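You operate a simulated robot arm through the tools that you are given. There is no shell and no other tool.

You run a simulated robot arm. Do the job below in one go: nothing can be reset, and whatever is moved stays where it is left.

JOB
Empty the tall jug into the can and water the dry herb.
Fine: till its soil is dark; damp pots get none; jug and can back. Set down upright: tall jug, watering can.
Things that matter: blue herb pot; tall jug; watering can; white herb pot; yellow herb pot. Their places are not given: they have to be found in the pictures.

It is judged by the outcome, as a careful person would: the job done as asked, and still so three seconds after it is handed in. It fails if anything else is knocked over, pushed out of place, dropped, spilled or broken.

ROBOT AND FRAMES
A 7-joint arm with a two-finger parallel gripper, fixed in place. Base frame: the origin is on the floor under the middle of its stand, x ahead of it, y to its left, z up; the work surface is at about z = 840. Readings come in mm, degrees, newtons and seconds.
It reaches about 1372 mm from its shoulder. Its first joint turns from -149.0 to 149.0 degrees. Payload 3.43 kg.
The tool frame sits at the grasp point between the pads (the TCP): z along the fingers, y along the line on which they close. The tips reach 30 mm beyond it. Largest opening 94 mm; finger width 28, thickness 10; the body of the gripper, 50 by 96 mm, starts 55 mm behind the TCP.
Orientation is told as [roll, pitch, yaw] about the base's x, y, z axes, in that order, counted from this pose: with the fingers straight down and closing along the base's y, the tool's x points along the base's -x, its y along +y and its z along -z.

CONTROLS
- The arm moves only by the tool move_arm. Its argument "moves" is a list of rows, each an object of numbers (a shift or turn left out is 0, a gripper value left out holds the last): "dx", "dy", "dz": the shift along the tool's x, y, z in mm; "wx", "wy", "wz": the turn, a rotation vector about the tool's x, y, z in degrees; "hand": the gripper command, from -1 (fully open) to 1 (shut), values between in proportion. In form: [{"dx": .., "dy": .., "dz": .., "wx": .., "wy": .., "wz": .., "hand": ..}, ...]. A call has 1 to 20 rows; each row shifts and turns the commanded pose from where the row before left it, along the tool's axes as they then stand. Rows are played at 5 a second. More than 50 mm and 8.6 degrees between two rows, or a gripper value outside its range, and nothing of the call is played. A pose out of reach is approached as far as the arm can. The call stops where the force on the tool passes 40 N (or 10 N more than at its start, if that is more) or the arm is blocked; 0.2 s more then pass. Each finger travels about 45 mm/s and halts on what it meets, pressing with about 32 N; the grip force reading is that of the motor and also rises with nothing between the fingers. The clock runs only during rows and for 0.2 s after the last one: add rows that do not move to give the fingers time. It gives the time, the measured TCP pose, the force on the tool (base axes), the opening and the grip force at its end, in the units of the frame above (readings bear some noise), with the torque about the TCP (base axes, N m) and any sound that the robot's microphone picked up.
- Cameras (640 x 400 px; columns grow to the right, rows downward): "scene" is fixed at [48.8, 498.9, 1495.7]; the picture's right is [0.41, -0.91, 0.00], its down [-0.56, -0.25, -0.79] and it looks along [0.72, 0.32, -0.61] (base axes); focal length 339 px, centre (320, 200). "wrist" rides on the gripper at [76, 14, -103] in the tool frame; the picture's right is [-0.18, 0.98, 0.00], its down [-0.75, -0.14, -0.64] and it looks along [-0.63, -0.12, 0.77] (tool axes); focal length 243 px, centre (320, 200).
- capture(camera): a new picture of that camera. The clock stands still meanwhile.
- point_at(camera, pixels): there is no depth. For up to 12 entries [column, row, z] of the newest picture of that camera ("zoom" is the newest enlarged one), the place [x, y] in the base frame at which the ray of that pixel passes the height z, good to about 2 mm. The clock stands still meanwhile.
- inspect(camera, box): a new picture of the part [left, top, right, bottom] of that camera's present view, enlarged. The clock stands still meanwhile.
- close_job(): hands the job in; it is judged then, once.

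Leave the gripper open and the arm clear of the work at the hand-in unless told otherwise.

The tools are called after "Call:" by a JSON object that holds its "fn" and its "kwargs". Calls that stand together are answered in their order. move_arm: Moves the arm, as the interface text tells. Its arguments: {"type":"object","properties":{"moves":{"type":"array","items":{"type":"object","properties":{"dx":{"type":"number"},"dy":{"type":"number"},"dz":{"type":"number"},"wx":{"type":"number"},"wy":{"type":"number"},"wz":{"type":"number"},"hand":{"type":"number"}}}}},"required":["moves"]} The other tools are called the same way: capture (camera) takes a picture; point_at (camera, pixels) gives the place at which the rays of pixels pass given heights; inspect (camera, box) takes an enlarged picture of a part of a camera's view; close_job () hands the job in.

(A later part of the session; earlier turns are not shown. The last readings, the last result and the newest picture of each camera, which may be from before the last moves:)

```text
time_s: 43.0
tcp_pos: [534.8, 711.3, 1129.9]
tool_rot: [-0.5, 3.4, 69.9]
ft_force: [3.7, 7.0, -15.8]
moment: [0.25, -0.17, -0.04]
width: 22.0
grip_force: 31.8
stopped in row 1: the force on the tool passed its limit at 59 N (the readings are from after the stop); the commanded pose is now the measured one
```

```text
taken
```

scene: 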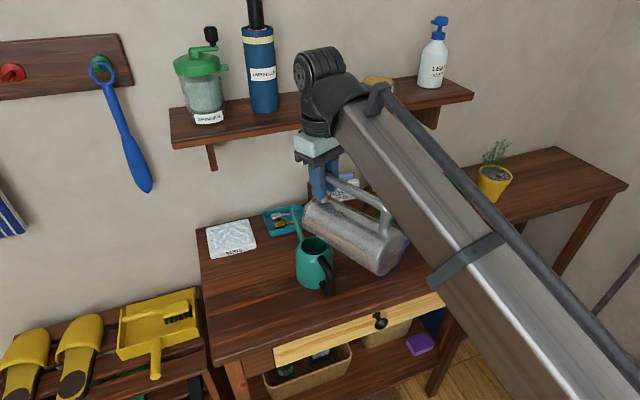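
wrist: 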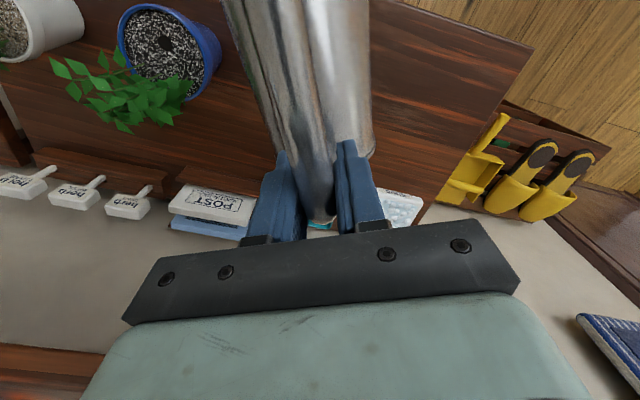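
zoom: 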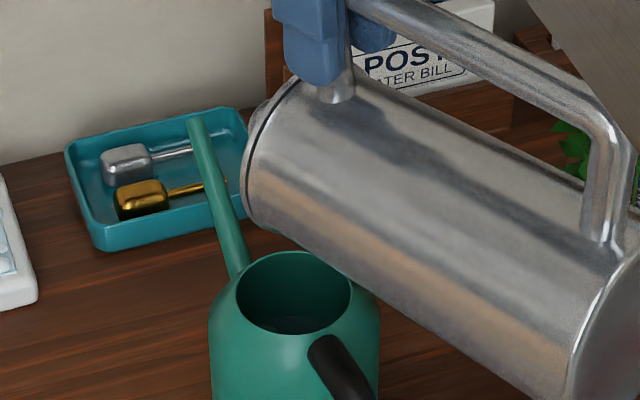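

The wrist/hand now stands close to the shelf's front edge, so most likely the hand or wrist met the shelf. I'll reverse the last small step exactly and read the force.

Call:
{"fn": "move_arm", "kwargs": {"moves": [{"dx": 2, "dz": 0.2, "wy": -0.7}, {"dx": 3, "dz": 0.3, "wy": -1}, {}]}}

Call:
{"fn": "inspect", "kwargs": {"camera": "scene", "box": [280, 30, 480, 170]}}

```text
time_s: 43.8
tcp_pos: [533.7, 705.6, 1131.1]
tool_rot: [-0.3, 1.7, 69.9]
ft_force: [-0.2, -0.5, -4.1]
moment: [0.24, -0.05, -0.02]
width: 22.0
grip_force: 32.4
```

```text
2.86 times, centred on (380, 100) of scene
```

zoom: 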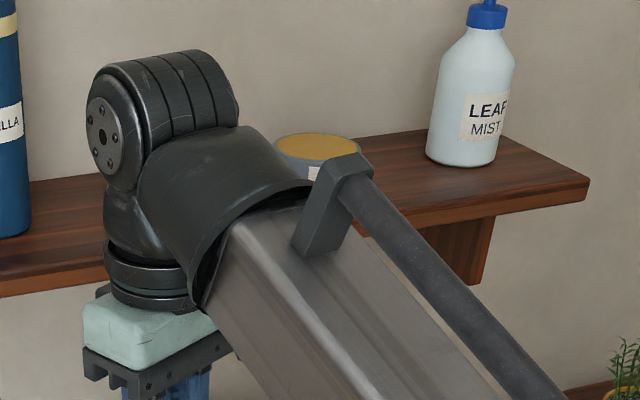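

The force dropped back to just the jug's weight (−4 N) as soon as I reversed. The push was down and forward, which fits the jug's handle bottom meeting the arm's own forearm, not the shelf. I'll check the spout closely for any remaining drip.

Call:
{"fn": "move_arm", "kwargs": {"moves": [{"dx": 0}, {}, {}, {}, {}]}}

Call:
{"fn": "inspect", "kwargs": {"camera": "scene", "box": [290, 190, 420, 280]}}

Call:
{"fn": "inspect", "kwargs": {"camera": "scene", "box": [290, 225, 350, 265]}}

```text
time_s: 45.0
tcp_pos: [533.8, 705.0, 1130.9]
tool_rot: [-0.5, 1.8, 70.0]
ft_force: [0.1, -0.4, -4.2]
moment: [0.25, -0.07, -0.01]
width: 21.9
grip_force: 32.3
```

```text
4.44 times, centred on (355, 235) of scene
```

zoom: 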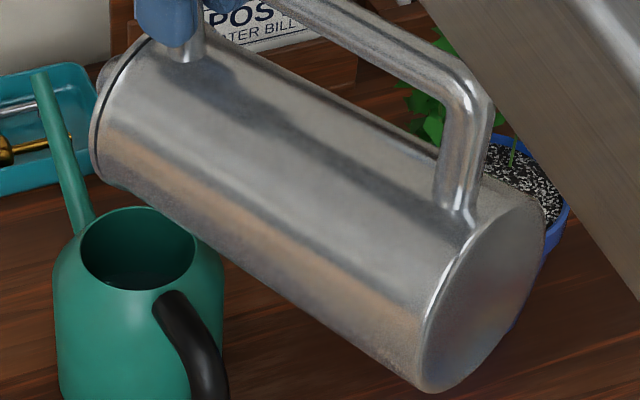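

```text
10.00 times, centred on (320, 245) of scene
```

zoom: 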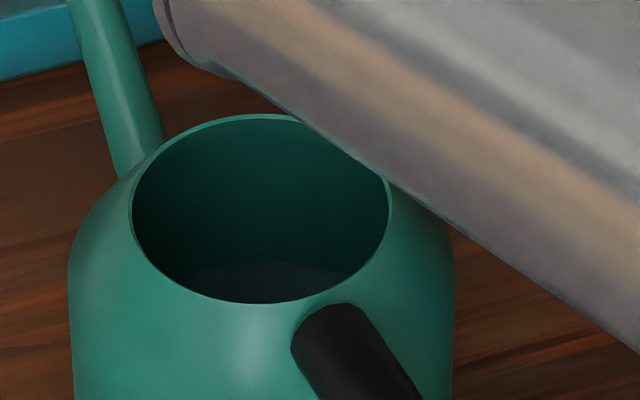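

No drip remains, and a water surface shows inside the can at (270,280) of the close-up. The jug has gone from ~6.4 N to ~4.2 N, so it's empty. Now turning it back upright: first about the spout tip to ~60°.

Call:
{"fn": "move_arm", "kwargs": {"moves": [{"dx": 10.4, "dz": 1.04, "wy": -4}, {"dx": 10.4, "dz": 1.04, "wy": -4}, {"dx": 10.4, "dz": 1.04, "wy": -4}, {"dx": 10.4, "dz": 1.04, "wy": -4}, {"dx": 10.4, "dz": 1.04, "wy": -4}, {"dx": 10.4, "dz": 1.04, "wy": -4}, {"dx": 10.4, "dz": 1.04, "wy": -4}, {"dx": 10.4, "dz": 1.04, "wy": -4}, {}]}}

Call:
{"fn": "inspect", "kwargs": {"camera": "scene", "box": [250, 160, 410, 290]}}

```text
time_s: 47.0
tcp_pos: [507.0, 631.3, 1105.7]
tool_rot: [-0.5, -30.4, 70.2]
ft_force: [0.7, 0.0, -4.1]
moment: [0.06, 0.03, -0.07]
width: 22.0
grip_force: 31.8
```

```text
3.08 times, centred on (330, 225) of scene
```

zoom: 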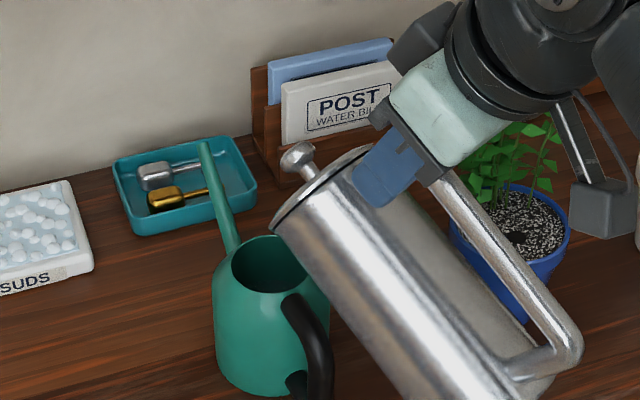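

Now bringing the jug from 60° to upright while raising it, retracing the way in.

Call:
{"fn": "move_arm", "kwargs": {"moves": [{"dx": 5.9, "dz": -3.7, "wy": -3.75}, {"dx": 5.7, "dz": -4.1, "wy": -3.75}, {"dx": 5.4, "dz": -4.45, "wy": -3.75}, {"dx": 5.1, "dz": -4.8, "wy": -3.75}, {"dx": 0.5, "dz": -6.56, "wy": -3.75}, {"dx": 0.05, "dz": -6.58, "wy": -3.75}, {"dx": -0.3, "dz": -6.6, "wy": -3.75}, {"dx": -0.75, "dz": -6.54, "wy": -3.75}, {"dx": -3.26, "dz": -3.25, "wy": -3.75}, {"dx": -3.45, "dz": -3.05, "wy": -3.75}, {"dx": -3.6, "dz": -2.8, "wy": -3.75}, {"dx": -3.8, "dz": -2.57, "wy": -3.75}, {"dx": -4, "dz": -2.3, "wy": -3.75}, {"dx": -4.1, "dz": -2.05, "wy": -3.75}, {"dx": -4.24, "dz": -1.8, "wy": -3.75}, {"dx": -4.35, "dz": -1.5, "wy": -3.75}, {}]}}

Call:
{"fn": "capture", "kwargs": {"camera": "scene"}}

Call:
{"fn": "capture", "kwargs": {"camera": "wrist"}}

```text
time_s: 50.6
tcp_pos: [486.9, 577.8, 1158.4]
tool_rot: [-128.7, -89.4, -161.4]
ft_force: [0.2, -0.3, -3.7]
moment: [-0.24, 0.09, 0.0]
width: 22.2
grip_force: 32.3
```

```text
taken
```

scene: 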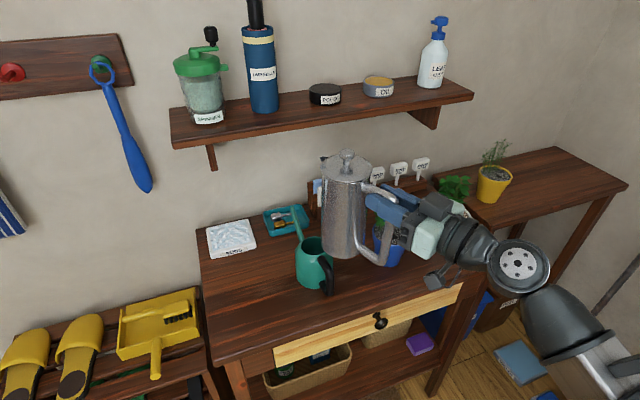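

```text
taken
```

wrist: 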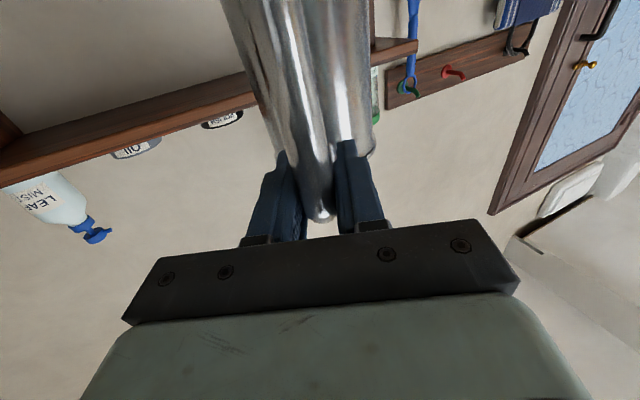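

All shelf items are still in place. Checking that the jug still sits upright in the grip before carrying it back.

Call:
{"fn": "inspect", "kwargs": {"camera": "scene", "box": [300, 130, 430, 290]}}

Call:
{"fn": "point_at", "kwargs": {"camera": "scene", "pixels": [[346, 168, 1180], [344, 254, 1000], [325, 250, 1000], [364, 252, 1000]]}}

```text
2.50 times, centred on (365, 210) of scene
```

zoom: 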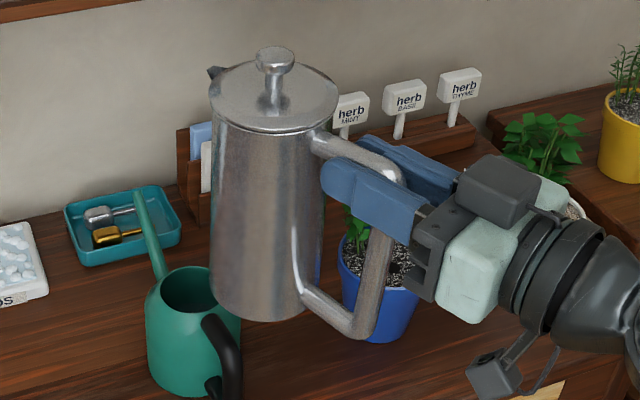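

```text
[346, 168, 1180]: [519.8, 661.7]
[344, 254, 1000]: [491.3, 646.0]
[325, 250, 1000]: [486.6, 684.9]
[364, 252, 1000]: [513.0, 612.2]
```

The jug's lean hasn't changed relative to the earlier view. Carrying it back: sideways and forward at height until clear of the can, then starting down.

Call:
{"fn": "move_arm", "kwargs": {"moves": [{"dy": 7, "dz": 6}, {"dy": 12, "dz": 10.3}, {"dy": 12, "dz": 10.3}, {"dy": 12, "dz": 10.3}, {"dy": 12, "dz": 10.3}, {"dy": 12, "dz": 10.3}, {"dy": 12, "dz": 10.3}, {"dy": 12, "dz": 10.3}, {"dy": 12, "dz": 10.3}, {"dy": 12, "dz": 10.3}, {"dx": 8, "dy": 12, "dz": 10.3}, {"dx": 8, "dy": 12, "dz": 10.3}, {"dx": 8, "dy": 12, "dz": 10.3}, {"dx": 8, "dy": 12, "dz": 10.3}, {"dx": 10, "dy": 8.6, "dz": 7.1}, {"dx": 15}, {"dx": 15}, {"dx": 15}, {"dx": 10}, {}]}}

Call:
{"fn": "inspect", "kwargs": {"camera": "scene", "box": [180, 190, 340, 330]}}

```text
time_s: 54.8
tcp_pos: [377.2, 774.6, 1061.5]
tool_rot: [-124.8, -89.5, -165.4]
ft_force: [0.4, 0.5, -3.9]
moment: [-0.29, 0.13, 0.01]
width: 22.1
grip_force: 32.3
```

```text
2.86 times, centred on (260, 260) of scene
```

zoom: 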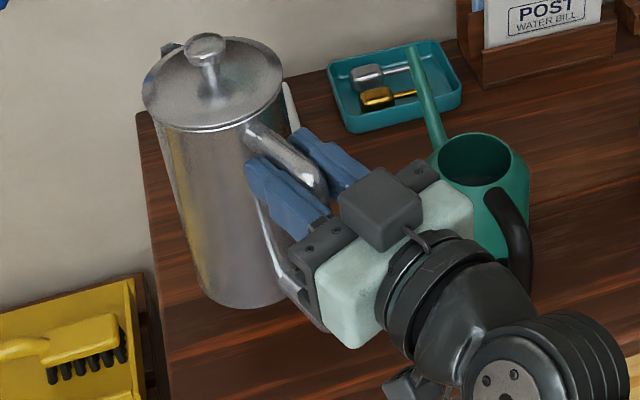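

Directly above its original place, 64 mm up. Lowering 58 mm, then the last millimetres in small steps.

Call:
{"fn": "move_arm", "kwargs": {"moves": [{"dx": 10, "dy": 1.2, "dz": -0.4}, {"dx": 10}, {"dx": 10}, {"dx": 10}, {"dx": 10}, {"dx": 5}, {"dx": 3}, {}]}}

Call:
{"fn": "move_arm", "kwargs": {"moves": [{"dx": 1.5}, {"dx": 1.5}, {}, {}]}}

```text
time_s: 56.6
tcp_pos: [376.2, 774.6, 1002.6]
tool_rot: [-123.0, -89.3, -167.0]
ft_force: [0.0, 0.3, -2.8]
moment: [-0.22, 0.14, 0.0]
width: 22.1
grip_force: 32.2
```

```text
time_s: 57.6
tcp_pos: [376.7, 772.6, 1000.6]
tool_rot: [-124.3, -89.5, -165.9]
ft_force: [-0.9, 0.1, -3.6]
moment: [-0.28, 0.09, 0.02]
width: 21.9
grip_force: 32.1
```

Still carrying its weight (−3.6 N); continuing down in 1 mm steps.

Call:
{"fn": "move_arm", "kwargs": {"moves": [{"dx": 1}, {"dx": 1}, {}, {}]}}

Call:
{"fn": "move_arm", "kwargs": {"moves": [{"dx": 1}, {}, {}]}}

```text
time_s: 58.6
tcp_pos: [375.3, 773.9, 999.0]
tool_rot: [-130.8, -89.4, -159.4]
ft_force: [1.2, -6.0, 14.8]
moment: [0.57, -0.04, -0.02]
width: 21.8
grip_force: 32.1
```

```text
time_s: 59.4
tcp_pos: [375.2, 773.1, 997.6]
tool_rot: [-131.3, -89.4, -158.8]
ft_force: [-1.2, -10.0, 23.8]
moment: [-0.19, 0.21, -0.02]
width: 22.1
grip_force: 32.3
```

The jug has landed (now +24 N upward). I'll ease up 1.3 mm so it isn't pressed, then look before opening.

Call:
{"fn": "move_arm", "kwargs": {"moves": [{"dx": -0.7}, {"dx": -0.6}, {}, {}]}}

Call:
{"fn": "inspect", "kwargs": {"camera": "scene", "box": [180, 200, 340, 340]}}

```text
time_s: 60.4
tcp_pos: [376.9, 774.3, 998.1]
tool_rot: [-124.4, -89.5, -165.7]
ft_force: [-1.5, -3.4, 4.2]
moment: [-0.27, 0.24, 0.0]
width: 22.1
grip_force: 32.4
```

```text
2.86 times, centred on (260, 270) of scene
```

zoom: 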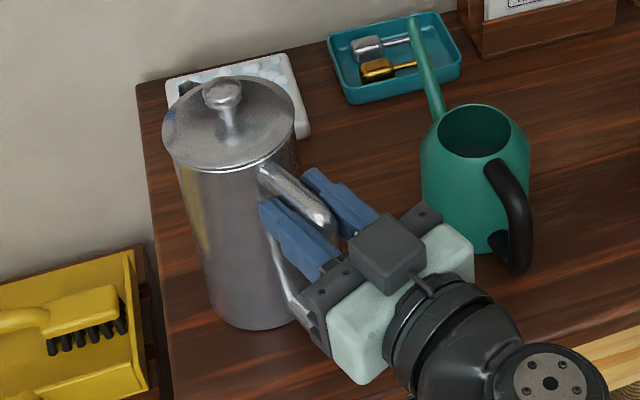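

The jug sits in the same place as in the first pictures. Opening the gripper and checking.

Call:
{"fn": "move_arm", "kwargs": {"moves": [{"hand": -0.6}, {"hand": -0.6}, {"hand": -1}, {"hand": -1}, {"hand": -1}, {"hand": -1}, {"hand": -1}]}}

Call:
{"fn": "inspect", "kwargs": {"camera": "scene", "box": [180, 200, 340, 340]}}

```text
time_s: 62.0
tcp_pos: [377.1, 774.6, 997.9]
tool_rot: [-125.0, -89.4, -165.0]
ft_force: [0.9, -0.2, 0.2]
moment: [0.0, 0.02, 0.03]
width: 93.8
grip_force: 0.0
```

```text
2.86 times, centred on (260, 270) of scene
```

zoom: 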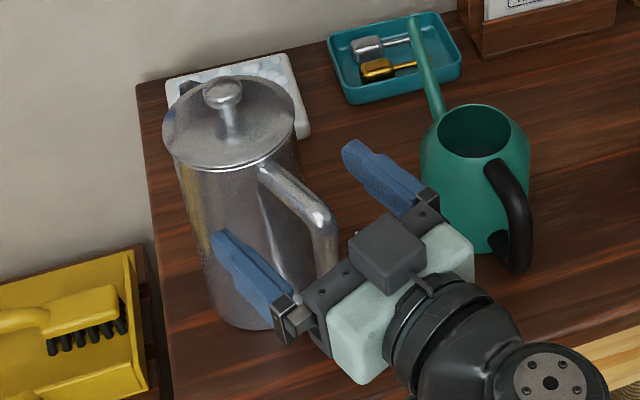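

The jug stands free where it was. Backing straight out along the handle direction, then rising.

Call:
{"fn": "move_arm", "kwargs": {"moves": [{"dz": -10}, {"dz": -20}, {"dz": -25}, {"dz": -25}, {"dz": -25}, {"dx": -30, "dz": -10}, {"dx": -40}, {"dx": -40}, {"dx": -40}, {}]}}

Call:
{"fn": "capture", "kwargs": {"camera": "scene"}}

```text
time_s: 64.2
tcp_pos: [334.8, 666.5, 1149.2]
tool_rot: [-124.7, -89.5, -165.4]
ft_force: [1.4, -0.2, 0.3]
moment: [0.01, 0.01, -0.01]
width: 94.2
grip_force: 0.1
```

```text
taken
```

scene: 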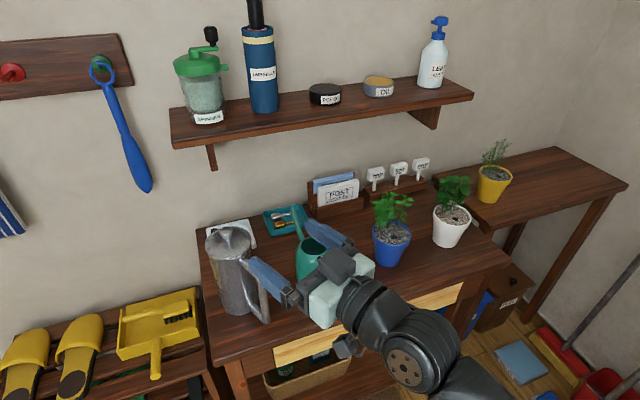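

Everything stands as before. Turning the hand to point down and moving over in front of the can to measure its handle and spout with the wrist camera.

Call:
{"fn": "move_arm", "kwargs": {"moves": [{"wy": 8.2}, {"wy": 8.2}, {"wy": 8.2}, {"wy": 8.2}, {"wy": 8.2}, {"wy": 8.2}, {"wy": 8.2}, {"wy": 8.2}, {"wy": 8.2}, {"wy": 8.2}, {"wy": 8.2}, {"wz": 6.7}, {"wz": 6.7}, {"wz": 6.6}, {"dx": -21.2, "dy": -25.8, "dz": -4}, {"dx": -21.2, "dy": -25.8, "dz": -4}, {"dx": -21.2, "dy": -25.8, "dz": -4}, {"dx": -21.2, "dy": -25.8, "dz": -4}, {"dx": -21.2, "dy": -25.8, "dz": -4}, {}]}}

Call:
{"fn": "capture", "kwargs": {"camera": "wrist"}}

```text
time_s: 66.7
tcp_pos: [335.9, 668.6, 1147.9]
tool_rot: [-0.5, -1.4, 69.3]
ft_force: [-0.9, 6.9, -7.2]
moment: [-0.22, -0.47, -0.39]
width: 93.9
grip_force: 0.1
stopped in row 12: the force on the tool passed its limit at 74 N (the readings are from after the stop); the commanded pose is now the measured one
```

```text
taken
```

wrist: 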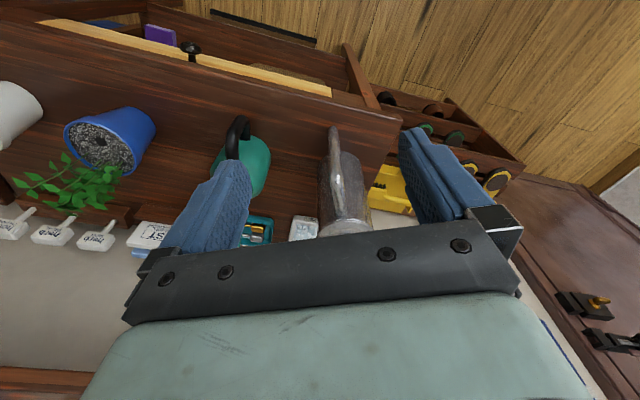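

Stopped again on a sharp force just as the hand got vertical — with nothing held, far from objects. Looking at the arm's shape to see whether the hand is meeting its own forearm.

Call:
{"fn": "capture", "kwargs": {"camera": "scene"}}

Call:
{"fn": "inspect", "kwargs": {"camera": "scene", "box": [200, 150, 440, 330]}}

```text
taken
```

scene: 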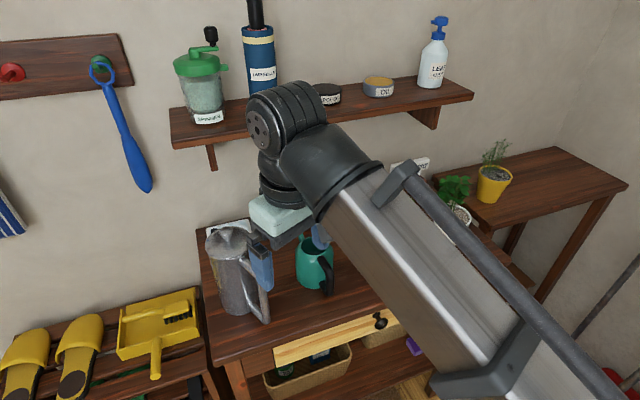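

```text
2.22 times, centred on (320, 240) of scene
```

zoom: 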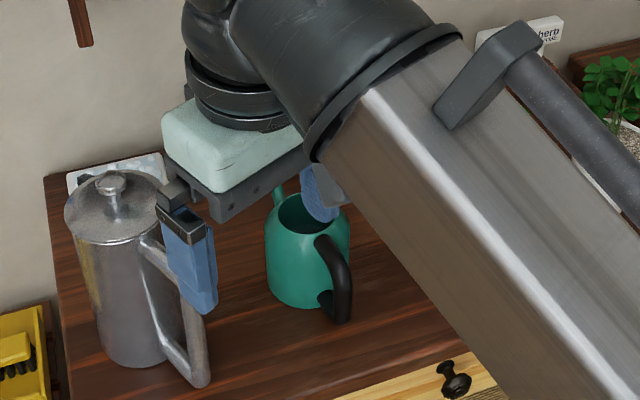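

The gripper's camera side meets the forearm's end when the hand is vertical this high up — a self-contact, no object involved. Backing off by 8° and lowering a little.

Call:
{"fn": "move_arm", "kwargs": {"moves": [{"wy": -4}, {"wy": -4}, {"dz": 15}, {"dz": 15}, {"dz": 10}, {}]}}

Call:
{"fn": "capture", "kwargs": {"camera": "wrist"}}

```text
time_s: 68.0
tcp_pos: [339.5, 675.1, 1108.3]
tool_rot: [-0.7, -9.4, 69.3]
ft_force: [0.6, 0.8, 0.5]
moment: [0.01, 0.04, 0.0]
width: 94.1
grip_force: 0.0
```

```text
taken
```

wrist: 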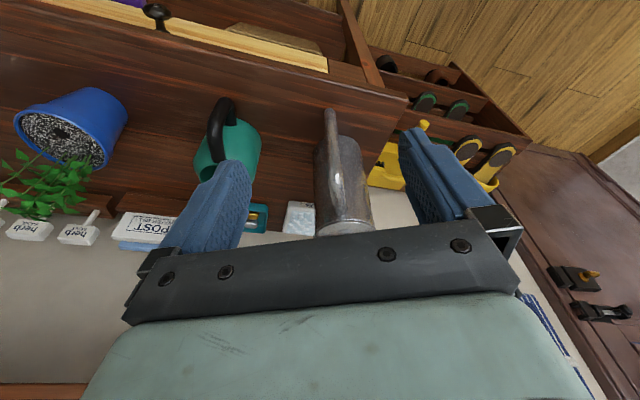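

Free again. Turning 20° and shifting toward the can to view its handle and spout.

Call:
{"fn": "move_arm", "kwargs": {"moves": [{"wz": 6.7}, {"wz": 6.7}, {"wz": 6.6}, {"dx": -20, "dy": -34}, {"dx": -20, "dy": -34}, {"dx": -20, "dy": -34}, {"dx": -20, "dy": -34}, {}]}}

Call:
{"fn": "capture", "kwargs": {"camera": "wrist"}}

```text
time_s: 69.8
tcp_pos: [494.3, 647.8, 1115.2]
tool_rot: [2.7, -8.9, 49.1]
ft_force: [-0.1, -0.3, 0.5]
moment: [0.01, 0.0, -0.01]
width: 94.0
grip_force: 0.1
```

```text
taken
```

wrist: 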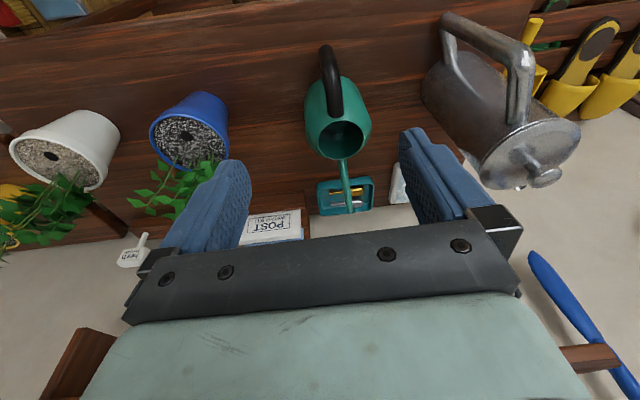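

Now the can is in full view between the fingers: handle at top (330,80), spout tip near (349,210). Enlarging and measuring.

Call:
{"fn": "inspect", "kwargs": {"camera": "wrist", "box": [270, 30, 410, 220]}}

Call:
{"fn": "inspect", "kwargs": {"camera": "scene", "box": [270, 195, 360, 305]}}

```text
2.11 times, centred on (340, 125) of wrist
```

zoom: 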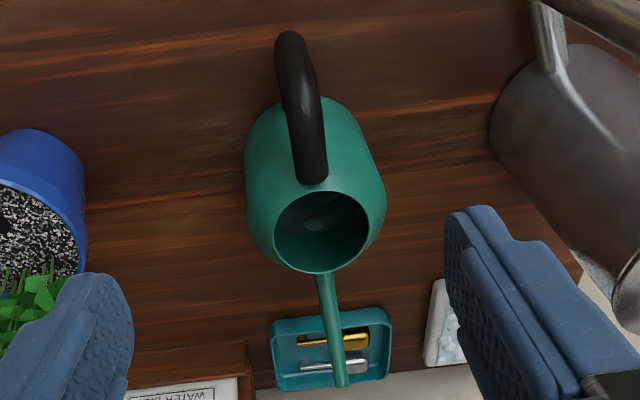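

```text
3.64 times, centred on (315, 250) of scene
```

zoom: 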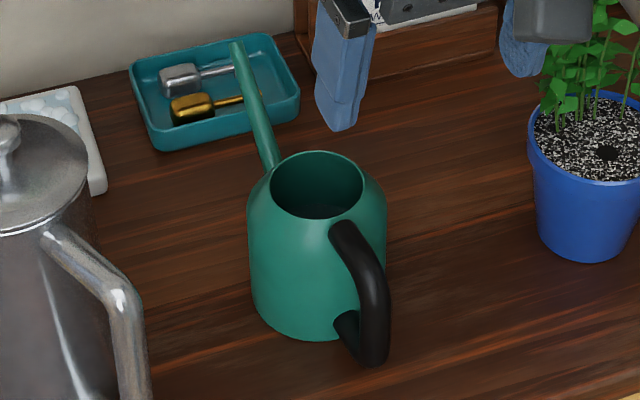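

Call:
{"fn": "point_at", "kwargs": {"camera": "wrist", "pixels": [[350, 212.7, 960], [350, 212.7, 980], [350, 212.7, 1000], [350, 212.7, 1020], [341, 139.7, 930], [341, 139.7, 941], [341, 139.7, 950], [336.2, 114.1, 940], [329, 75, 930], [324.8, 49, 920], [324.8, 49, 880], [343, 165, 941]]}}

Call:
{"fn": "point_at", "kwargs": {"camera": "scene", "pixels": [[292.2, 207.4, 960], [292.2, 207.4, 980], [292.2, 207.4, 1000], [292.2, 207.4, 1020], [314.5, 246, 930], [314.5, 246, 941], [314.5, 246, 950], [321.9, 257.7, 940], [331, 270.6, 930], [331, 270.6, 940], [329.3, 291.8, 880], [329.3, 291.8, 870]]}}

```text
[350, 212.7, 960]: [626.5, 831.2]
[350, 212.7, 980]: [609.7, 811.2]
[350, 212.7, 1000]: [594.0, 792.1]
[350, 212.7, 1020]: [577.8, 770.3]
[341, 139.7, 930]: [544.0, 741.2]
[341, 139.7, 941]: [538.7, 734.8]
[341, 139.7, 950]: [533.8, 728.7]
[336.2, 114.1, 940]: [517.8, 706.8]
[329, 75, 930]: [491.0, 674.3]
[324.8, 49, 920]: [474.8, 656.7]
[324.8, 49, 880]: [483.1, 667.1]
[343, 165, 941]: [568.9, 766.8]
```

```text
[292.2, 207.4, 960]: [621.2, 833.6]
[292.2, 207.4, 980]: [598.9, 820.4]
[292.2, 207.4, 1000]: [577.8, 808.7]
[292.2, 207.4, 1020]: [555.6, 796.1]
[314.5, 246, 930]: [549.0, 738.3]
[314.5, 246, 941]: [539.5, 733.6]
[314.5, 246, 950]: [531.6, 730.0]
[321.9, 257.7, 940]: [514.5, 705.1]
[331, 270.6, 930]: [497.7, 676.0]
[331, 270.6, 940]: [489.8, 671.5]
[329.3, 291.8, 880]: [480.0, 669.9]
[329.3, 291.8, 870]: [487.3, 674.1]
```

Both cameras agree: can axis (539,734), rim z≈941; spout tip ≈ (622,830,961), azimuth ≈50°; handle outer bar about 72–80 mm from the axis toward azimuth −130°, z 880–932. Now measuring the pots, zooming on both views.

Call:
{"fn": "inspect", "kwargs": {"camera": "wrist", "box": [0, 80, 250, 260]}}

Call:
{"fn": "inspect", "kwargs": {"camera": "scene", "box": [360, 160, 500, 280]}}

```text
2.22 times, centred on (125, 170) of wrist
```

zoom: 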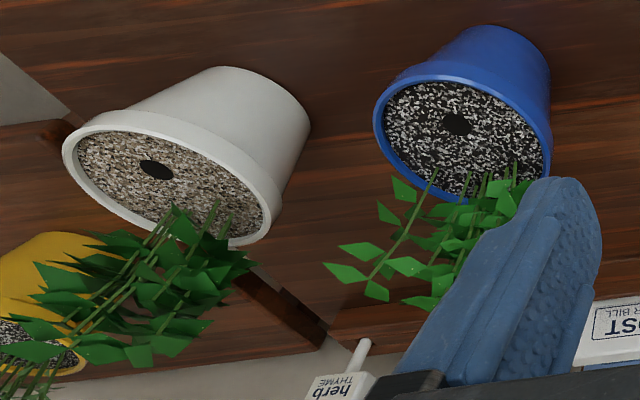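

```text
3.33 times, centred on (430, 220) of scene
```

zoom: 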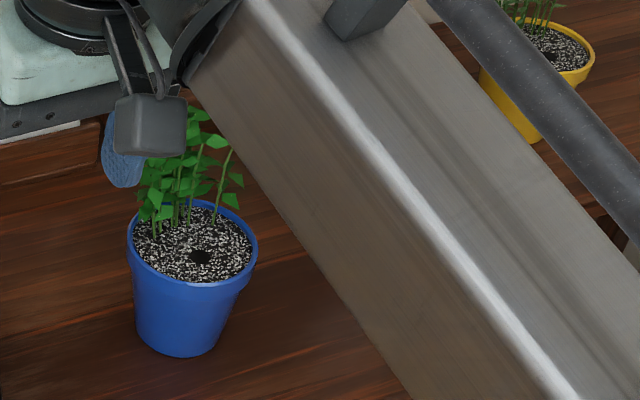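

Call:
{"fn": "point_at", "kwargs": {"camera": "wrist", "pixels": [[56.5, 163.2, 910], [56.5, 163.2, 920], [56.5, 163.2, 930], [56.5, 163.2, 940], [51, 156.5, 920], [51, 156.5, 930], [8.8, 147.5, 925], [108, 182, 925], [55, 133, 925], [65, 193, 925]]}}

```text
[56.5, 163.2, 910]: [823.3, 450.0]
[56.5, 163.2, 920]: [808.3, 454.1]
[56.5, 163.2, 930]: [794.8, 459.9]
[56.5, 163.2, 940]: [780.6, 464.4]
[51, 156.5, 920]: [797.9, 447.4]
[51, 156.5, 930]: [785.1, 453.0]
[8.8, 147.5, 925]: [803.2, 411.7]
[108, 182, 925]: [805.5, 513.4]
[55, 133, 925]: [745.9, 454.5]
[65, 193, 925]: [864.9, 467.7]
```

The white pot's rim is centred near (801,457) at z≈925, with its plant on the wall side and open soil on the near side. Next I set the hand to azimuth 50°, tilted 15° down from horizontal, and move to a spot in front of and above the can's handle.

Call:
{"fn": "move_arm", "kwargs": {"moves": [{"wx": 2.7}, {"wy": -8.26}, {"wy": -8.26}, {"wy": -8.26}, {"wy": -8.26}, {"wy": -8.26}, {"wy": -8.26}, {"wy": -8.26}, {"wy": -8.26}, {"wx": -0.87, "wz": -0.23}, {"dx": 9.2, "dy": 10.6, "dz": -34}, {"dx": 9.2, "dy": 10.6, "dz": -34}, {}]}}

Call:
{"fn": "capture", "kwargs": {"camera": "scene"}}

```text
time_s: 72.7
tcp_pos: [433.1, 607.1, 1114.6]
tool_rot: [-0.1, -75.0, 50.1]
ft_force: [-0.5, -0.2, -0.3]
moment: [0.0, -0.02, 0.0]
width: 94.2
grip_force: 0.1
```

```text
taken
```

scene: 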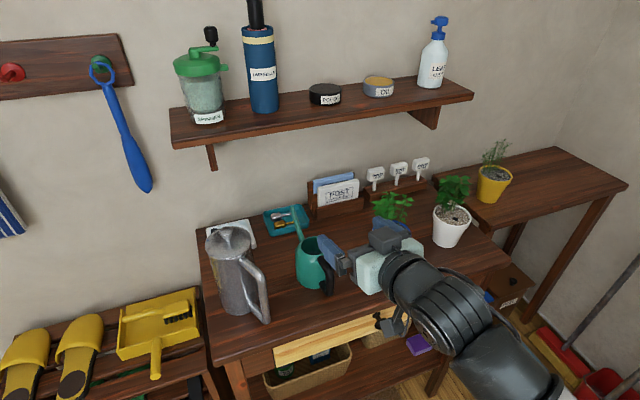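

The pose is exact (azimuth 50.1°, 15° down). White pot is visible again; I'll zoom on it, then lower in front of the can's handle.

Call:
{"fn": "inspect", "kwargs": {"camera": "scene", "box": [400, 160, 500, 260]}}

Call:
{"fn": "point_at", "kwargs": {"camera": "zoom", "pixels": [[330, 205, 918], [330, 205, 925], [341, 230, 918], [318, 170, 918], [290, 180, 925], [400, 210, 925], [345, 255, 925]]}}

Call:
{"fn": "move_arm", "kwargs": {"moves": [{"dx": 34.1, "dz": 9.1}, {"dx": 34.1, "dz": 9.1}, {"dx": 34.1, "dz": 9.1}, {"dx": 34.1, "dz": 9.1}, {"dx": 34.1, "dz": 9.1}, {}]}}

Call:
{"fn": "inspect", "kwargs": {"camera": "scene", "box": [270, 195, 400, 325]}}

```text
4.00 times, centred on (450, 210) of scene
```

zoom: 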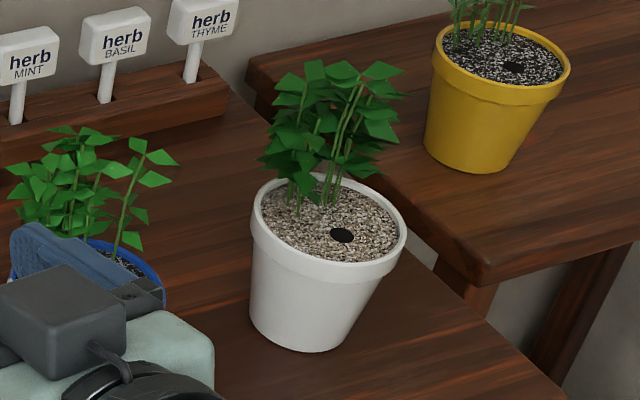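

```text
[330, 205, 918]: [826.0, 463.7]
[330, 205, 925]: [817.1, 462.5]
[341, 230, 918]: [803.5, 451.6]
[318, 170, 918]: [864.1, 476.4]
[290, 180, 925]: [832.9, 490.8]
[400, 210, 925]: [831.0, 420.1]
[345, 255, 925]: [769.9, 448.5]
```

```text
time_s: 74.0
tcp_pos: [434.5, 606.5, 939.9]
tool_rot: [-0.2, -75.0, 50.1]
ft_force: [0.5, -0.3, 0.0]
moment: [0.03, 0.0, 0.01]
width: 94.1
grip_force: 0.2
```

```text
3.08 times, centred on (335, 260) of scene
```

zoom: 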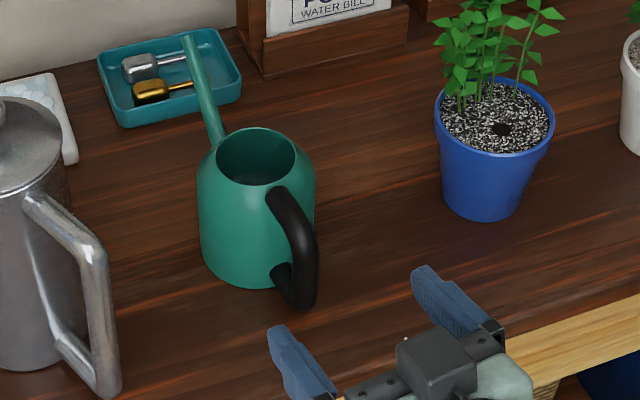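

The white pot's soil is clearly the dry one (tan; the others are dark). The hand is now 165 mm from the can's axis, in line with its handle. Checking alignment through the wrist camera before sliding in.

Call:
{"fn": "capture", "kwargs": {"camera": "wrist"}}

```text
taken
```

wrist: 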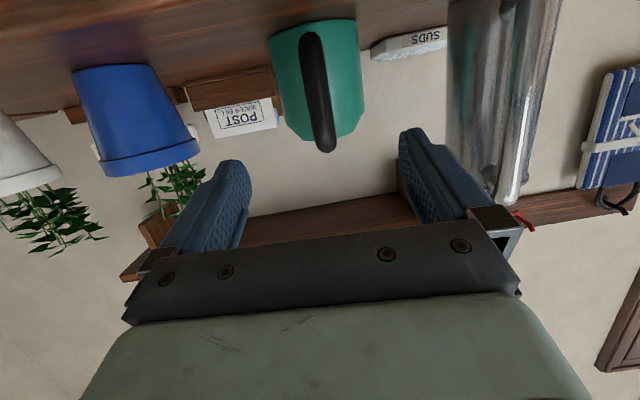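

The handle (column ~318) is midway between the fingers. Sliding in 79 mm along the tool axis so the fingers straddle the handle.

Call:
{"fn": "move_arm", "kwargs": {"moves": [{"dz": 20}, {"dz": 20}, {"dz": 20}, {"dz": 10}, {"dz": 9}, {}]}}

Call:
{"fn": "inspect", "kwargs": {"camera": "scene", "box": [270, 195, 400, 325]}}

Call:
{"fn": "capture", "kwargs": {"camera": "wrist"}}

```text
time_s: 75.5
tcp_pos: [481.5, 664.2, 917.4]
tool_rot: [-0.2, -75.0, 50.1]
ft_force: [0.9, 0.5, -0.4]
moment: [0.02, -0.01, 0.01]
width: 94.1
grip_force: 0.0
```

```text
3.08 times, centred on (335, 260) of scene
```

zoom: 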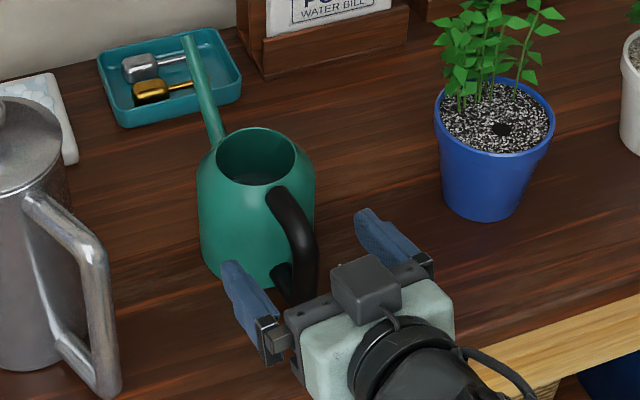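

```text
taken
```

wrist: 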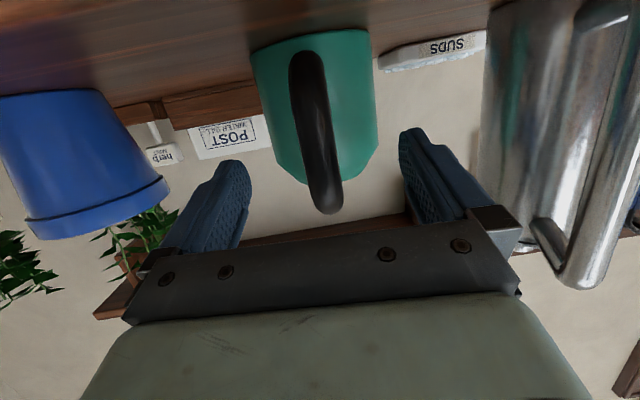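

The handle lies between the fingers, palm clear. Closing.

Call:
{"fn": "move_arm", "kwargs": {"moves": [{"hand": 1}, {"hand": 1}, {"hand": 1}, {"hand": 1}, {"hand": 1}, {"hand": 1}, {"hand": 1}, {"hand": 1}]}}

Call:
{"fn": "inspect", "kwargs": {"camera": "scene", "box": [270, 195, 400, 325]}}

Call:
{"fn": "capture", "kwargs": {"camera": "wrist"}}

```text
time_s: 77.2
tcp_pos: [481.3, 664.2, 917.8]
tool_rot: [-0.1, -74.9, 50.1]
ft_force: [-0.8, 0.2, 1.6]
moment: [0.01, -0.01, -0.01]
width: 21.1
grip_force: 31.7
```

```text
3.08 times, centred on (335, 260) of scene
```

zoom: 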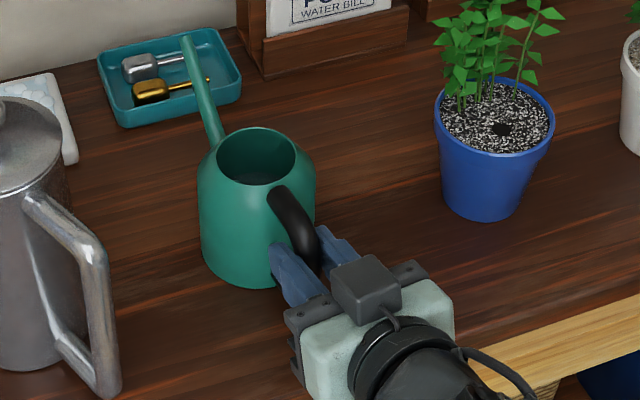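

```text
taken
```

wrist: 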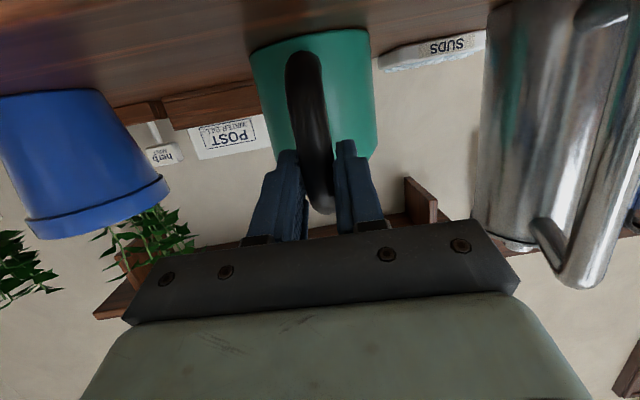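

Gripped at 21 mm, can unmoved. Lifting 25 mm straight up, slowly.

Call:
{"fn": "move_arm", "kwargs": {"moves": [{"dx": -2.9, "dz": -0.78}, {"dx": -3.9, "dz": -1.04}, {"dx": -5.8, "dz": -1.55}, {"dx": -5.8, "dz": -1.55}, {"dx": -5.8, "dz": -1.55}, {}]}}

Call:
{"fn": "inspect", "kwargs": {"camera": "scene", "box": [270, 195, 400, 325]}}

Call:
{"fn": "capture", "kwargs": {"camera": "wrist"}}

```text
time_s: 78.7
tcp_pos: [481.2, 664.5, 940.9]
tool_rot: [-0.3, -75.0, 50.1]
ft_force: [0.0, 0.3, -3.0]
moment: [-0.24, 0.22, -0.03]
width: 18.9
grip_force: 32.0
```

```text
3.08 times, centred on (335, 260) of scene
```

zoom: 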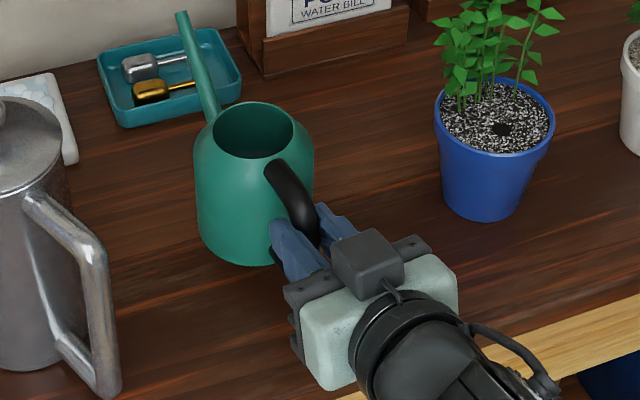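

```text
taken
```

wrist: 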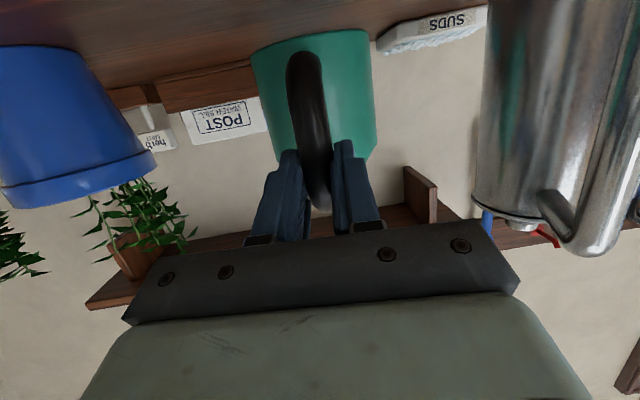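

The can is up (about 3 N), nearly unchanged in the grip though the opening settled from 21 to 19 mm. I'll rise a little more, then retreat toward the robot while rising so the spout stays away from the shelf, and check the grip again.

Call:
{"fn": "move_arm", "kwargs": {"moves": [{"dx": -8, "dz": -2.1}, {"dx": -9.66, "dz": -2.6}, {"dx": -9.5, "dz": -8}, {"dx": -9.5, "dz": -15}, {"dx": -9.5, "dz": -15}, {"dx": -9.5, "dz": -15}, {"dx": -9.5, "dz": -15}, {"dx": -9.5, "dz": -15}, {"dx": -9.5, "dz": -15}, {"dx": -9.5, "dz": -15}, {"dx": -9.5, "dz": -15}, {"dx": -9.5, "dz": -15}, {"dx": -4, "dz": -6}, {}]}}

Call:
{"fn": "capture", "kwargs": {"camera": "scene"}}

Call:
{"fn": "capture", "kwargs": {"camera": "wrist"}}

```text
time_s: 81.7
tcp_pos: [406.9, 574.9, 1095.1]
tool_rot: [-0.2, -74.9, 50.1]
ft_force: [-0.2, 0.0, -3.5]
moment: [-0.26, 0.23, 0.02]
width: 18.6
grip_force: 32.2
```

```text
taken
```

scene: 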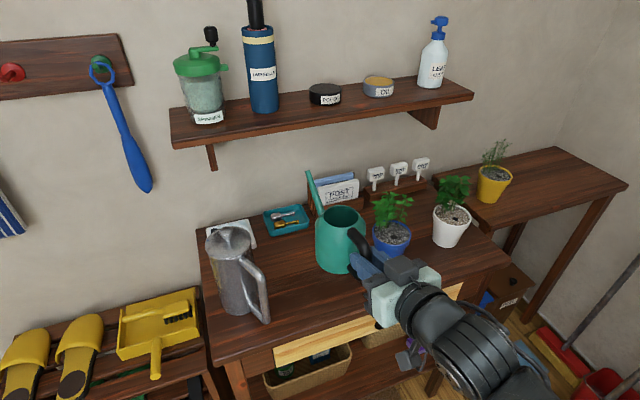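

```text
taken
```

wrist: 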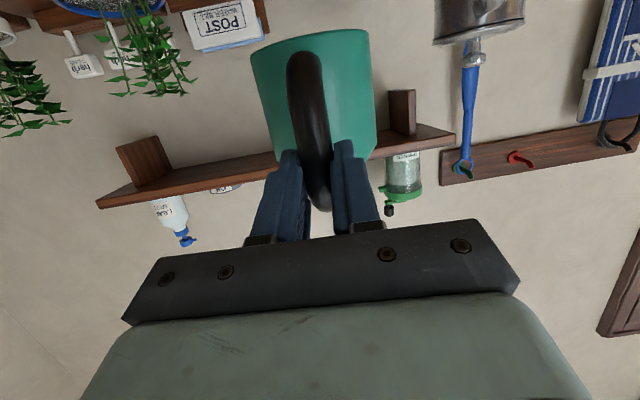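

Call:
{"fn": "inspect", "kwargs": {"camera": "scene", "box": [290, 155, 420, 285]}}

```text
3.08 times, centred on (355, 220) of scene
```

zoom: 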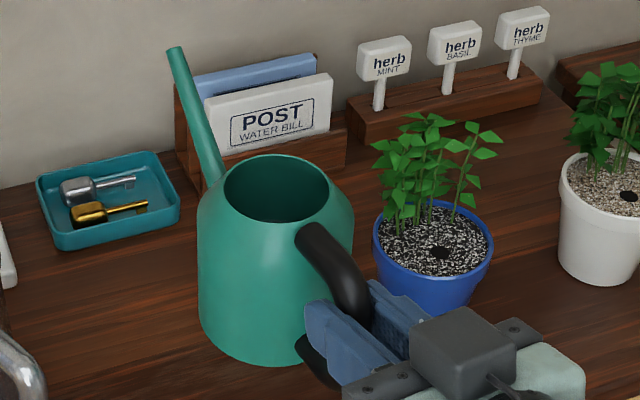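

Opening and spout tip appear within a few mm of prediction (tip ≈ 218–221 mm ahead of the TCP and 43 mm above it). Now turning the can level from azimuth 50° to 30° and carrying it sideways, high above the blue plant, to a place in front of the white pot.

Call:
{"fn": "move_arm", "kwargs": {"moves": [{"wx": 4.83, "wz": 1.294}, {"wx": 4.83, "wz": 1.294}, {"wx": 4.83, "wz": 1.294}, {"wx": 4.83, "wz": 1.294}, {"dx": -0.4, "dy": -10, "dz": 1.6}, {"dx": -0.86, "dy": -20, "dz": 3.2}, {"dx": -0.86, "dy": -20, "dz": 3.2}, {"dx": -0.86, "dy": -20, "dz": 3.2}, {"dx": -0.86, "dy": -20, "dz": 3.2}, {"dx": -0.86, "dy": -20, "dz": 3.2}, {"dx": -0.86, "dy": -20, "dz": 3.2}, {"dx": -0.86, "dy": -20, "dz": 3.2}, {"dx": -0.86, "dy": -20, "dz": 3.2}, {"dx": -0.86, "dy": -20, "dz": 3.2}, {"dx": -0.86, "dy": -20, "dz": 3.2}, {"dx": -0.86, "dy": -20, "dz": 3.2}, {"dx": -0.86, "dy": -20, "dz": 3.2}, {"dx": -0.86, "dy": -20, "dz": 3.2}, {"dy": -12, "dz": 3.2}, {}]}}

Call:
{"fn": "capture", "kwargs": {"camera": "scene"}}

Call:
{"fn": "capture", "kwargs": {"camera": "wrist"}}

```text
time_s: 85.8
tcp_pos: [609.8, 381.7, 1106.1]
tool_rot: [-0.2, -75.0, 30.2]
ft_force: [-0.6, 0.9, -2.8]
moment: [-0.14, 0.28, -0.03]
width: 18.4
grip_force: 32.0
out of reach, approached as far as the arm can: row 8, 9, 10, 11, 12, 13, 14, 16
```

```text
taken
```

scene: 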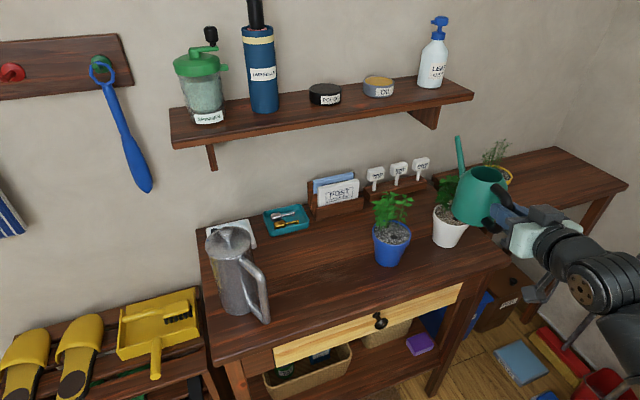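

```text
taken
```

wrist: 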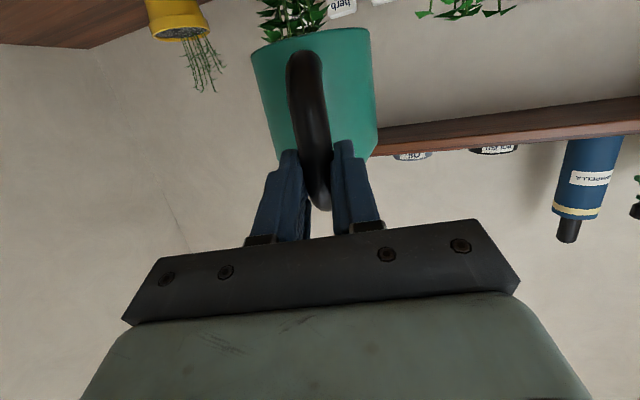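

The arm can't bring the hand that close to its base at azimuth 30°: it stopped at (610,382). The can is upright and clear of the plants. Pouring along azimuth 0° instead gives the wrist more room, so I'll turn the can level by −30° and shift so the spout tip is over the near side of the white pot.

Call:
{"fn": "move_arm", "kwargs": {"moves": [{"wx": 4.83, "wz": 1.294}, {"wx": 4.83, "wz": 1.294}, {"wx": 4.83, "wz": 1.294}, {"wx": 4.83, "wz": 1.294}, {"wx": 4.83, "wz": 1.294}, {"wx": 4.83, "wz": 1.294}, {"dx": 2.4, "dy": 16, "dz": -9}, {"dx": 2.4, "dy": 16, "dz": -9}, {"dx": 2.4, "dy": 16, "dz": -9}, {"dx": 2.4, "dy": 16, "dz": -9}, {}]}}

Call:
{"fn": "capture", "kwargs": {"camera": "scene"}}

```text
time_s: 88.2
tcp_pos: [572.2, 444.9, 1106.1]
tool_rot: [-0.2, -75.0, 0.3]
ft_force: [-0.9, -1.0, -3.9]
moment: [0.02, 0.31, 0.0]
width: 18.2
grip_force: 32.1
```

```text
taken
```

scene: 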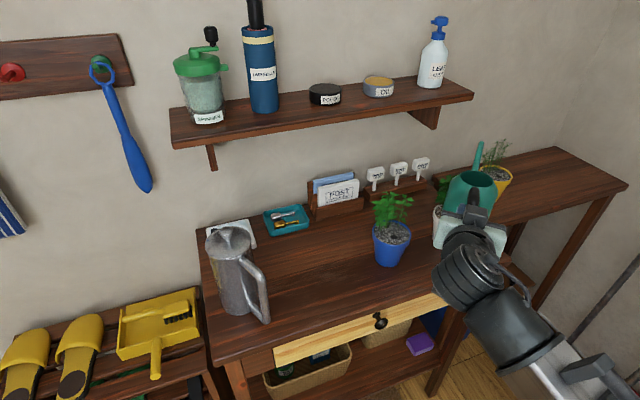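

At azimuth 0° the can would hide the soil from the scene camera, so I couldn't see when it turns dark. Coming in from the right side (azimuth 65°) keeps the soil in view. I'll swing the can around level and high (spout at z≈1149, plants below 1030).

Call:
{"fn": "move_arm", "kwargs": {"moves": [{"dx": -2.1, "dy": -8.8, "dz": 7.7, "wx": -4.83, "wz": -1.294}, {"dx": -1.86, "dy": -9.5, "dz": 6.95, "wx": -4.83, "wz": -1.294}, {"dx": -1.64, "dy": -10.06, "dz": 6.13, "wx": -4.83, "wz": -1.294}, {"dx": -1.41, "dy": -10.57, "dz": 5.26, "wx": -4.83, "wz": -1.294}, {"dx": -1.17, "dy": -11, "dz": 4.36, "wx": -4.83, "wz": -1.294}, {"dx": -0.91, "dy": -11.35, "dz": 3.41, "wx": -4.83, "wz": -1.294}, {"dx": -0.3, "dy": -24.6, "dz": 1.13, "wx": -4.83, "wz": -1.294}, {"dx": 0.25, "dy": -24.6, "dz": -0.95, "wx": -4.83, "wz": -1.294}, {"dx": 0.81, "dy": -24.4, "dz": -3.0, "wx": -4.83, "wz": -1.294}, {"dx": 2.29, "dy": -23.7, "dz": -8.54, "wx": -4.83, "wz": -1.294}, {"dx": 2.8, "dy": -22.8, "dz": -10.5, "wx": -4.83, "wz": -1.294}, {"dx": 3.3, "dy": -21.8, "dz": -12.4, "wx": -4.83, "wz": -1.294}, {"dx": 3.8, "dy": -20.6, "dz": -14.2, "wx": -4.83, "wz": -1.294}, {}, {}]}}

Call:
{"fn": "capture", "kwargs": {"camera": "scene"}}

Call:
{"fn": "inspect", "kwargs": {"camera": "scene", "box": [400, 120, 560, 260]}}

```text
time_s: 91.5
tcp_pos: [700.7, 239.6, 1106.2]
tool_rot: [-0.1, -75.0, 65.2]
ft_force: [-0.8, 1.1, -3.5]
moment: [-0.34, 0.12, -0.01]
width: 18.6
grip_force: 32.3
```

```text
taken
```

scene: 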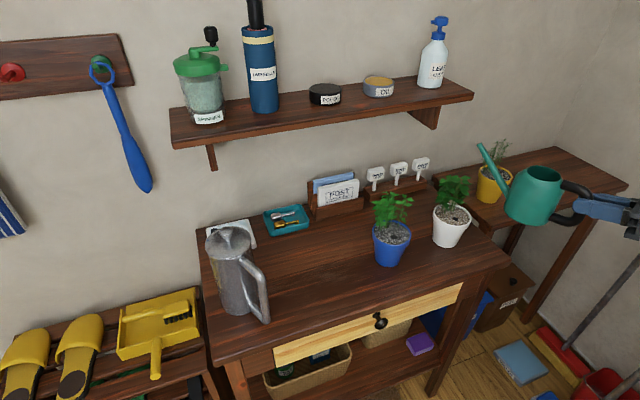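

```text
2.86 times, centred on (480, 190) of scene
```

zoom: 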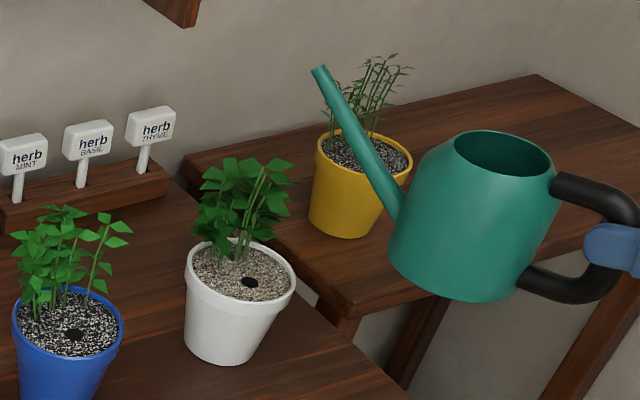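

The can is upright and the soil is in clear view. Zoom shows the spout tip at (319,70), i.e. about 226 mm ahead and 35 mm above the TCP (it sagged ~2–3° nose-down in the grip, harmless). Lowering it so the tip is ~85 mm above the pot's rim on the near-right side, away from the leaves.

Call:
{"fn": "move_arm", "kwargs": {"moves": [{"dx": 10, "dy": -0.4, "dz": 2}, {"dx": 18, "dy": -0.4, "dz": 3.5}, {"dx": 18, "dy": -0.4, "dz": 3.5}, {"dx": 18, "dy": -0.4, "dz": 3.5}, {"dx": 18, "dy": -0.4, "dz": 3.5}, {"dx": 18, "dy": -0.4, "dz": 3.5}, {"dx": 18, "dy": -0.3, "dz": 3.5}, {"dx": 11, "dz": 1.7}, {}]}}

Call:
{"fn": "inspect", "kwargs": {"camera": "scene", "box": [410, 140, 540, 270]}}

```text
time_s: 93.5
tcp_pos: [699.1, 228.7, 973.8]
tool_rot: [-0.2, -75.0, 65.1]
ft_force: [0.4, 0.2, -2.4]
moment: [-0.3, 0.13, -0.03]
width: 18.2
grip_force: 32.0
```

```text
3.08 times, centred on (475, 205) of scene
```

zoom: 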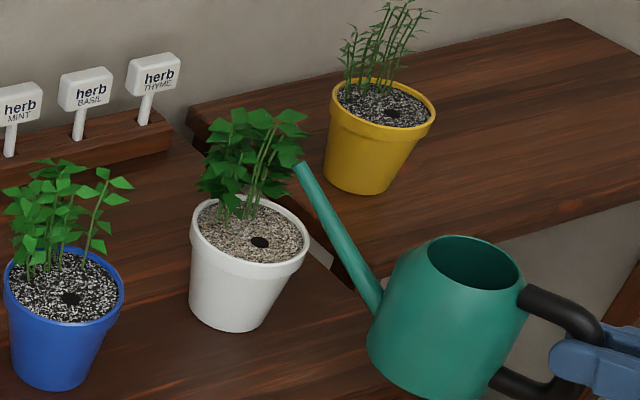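

The tip is at about (795,439,1008), just where I want it (22 mm short of the pot's centre, 35 mm from the nearest leaves). Tilting about the tip to ~15° while lowering it 25 mm.

Call:
{"fn": "move_arm", "kwargs": {"moves": [{"dx": -6.6, "dz": -2.9, "wy": 3}, {"dx": -6.6, "dz": -2.9, "wy": 3}, {"dx": -6.6, "dz": -2.9, "wy": 3}, {"dx": -6.6, "dz": -2.8, "wy": 3}, {"dx": -6.6, "dz": -2.6, "wy": 3}, {}]}}

Call:
{"fn": "inspect", "kwargs": {"camera": "scene", "box": [410, 140, 540, 270]}}

```text
time_s: 94.8
tcp_pos: [700.4, 228.0, 1011.0]
tool_rot: [0.0, -60.0, 65.0]
ft_force: [1.0, 1.2, -3.3]
moment: [-0.3, 0.13, -0.02]
width: 18.4
grip_force: 32.7
```

```text
3.08 times, centred on (475, 205) of scene
```

zoom: 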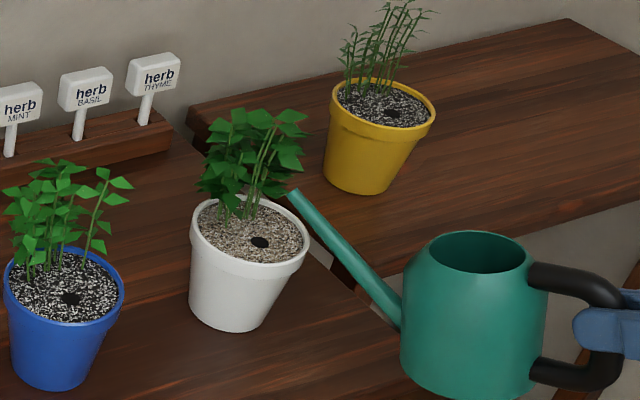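

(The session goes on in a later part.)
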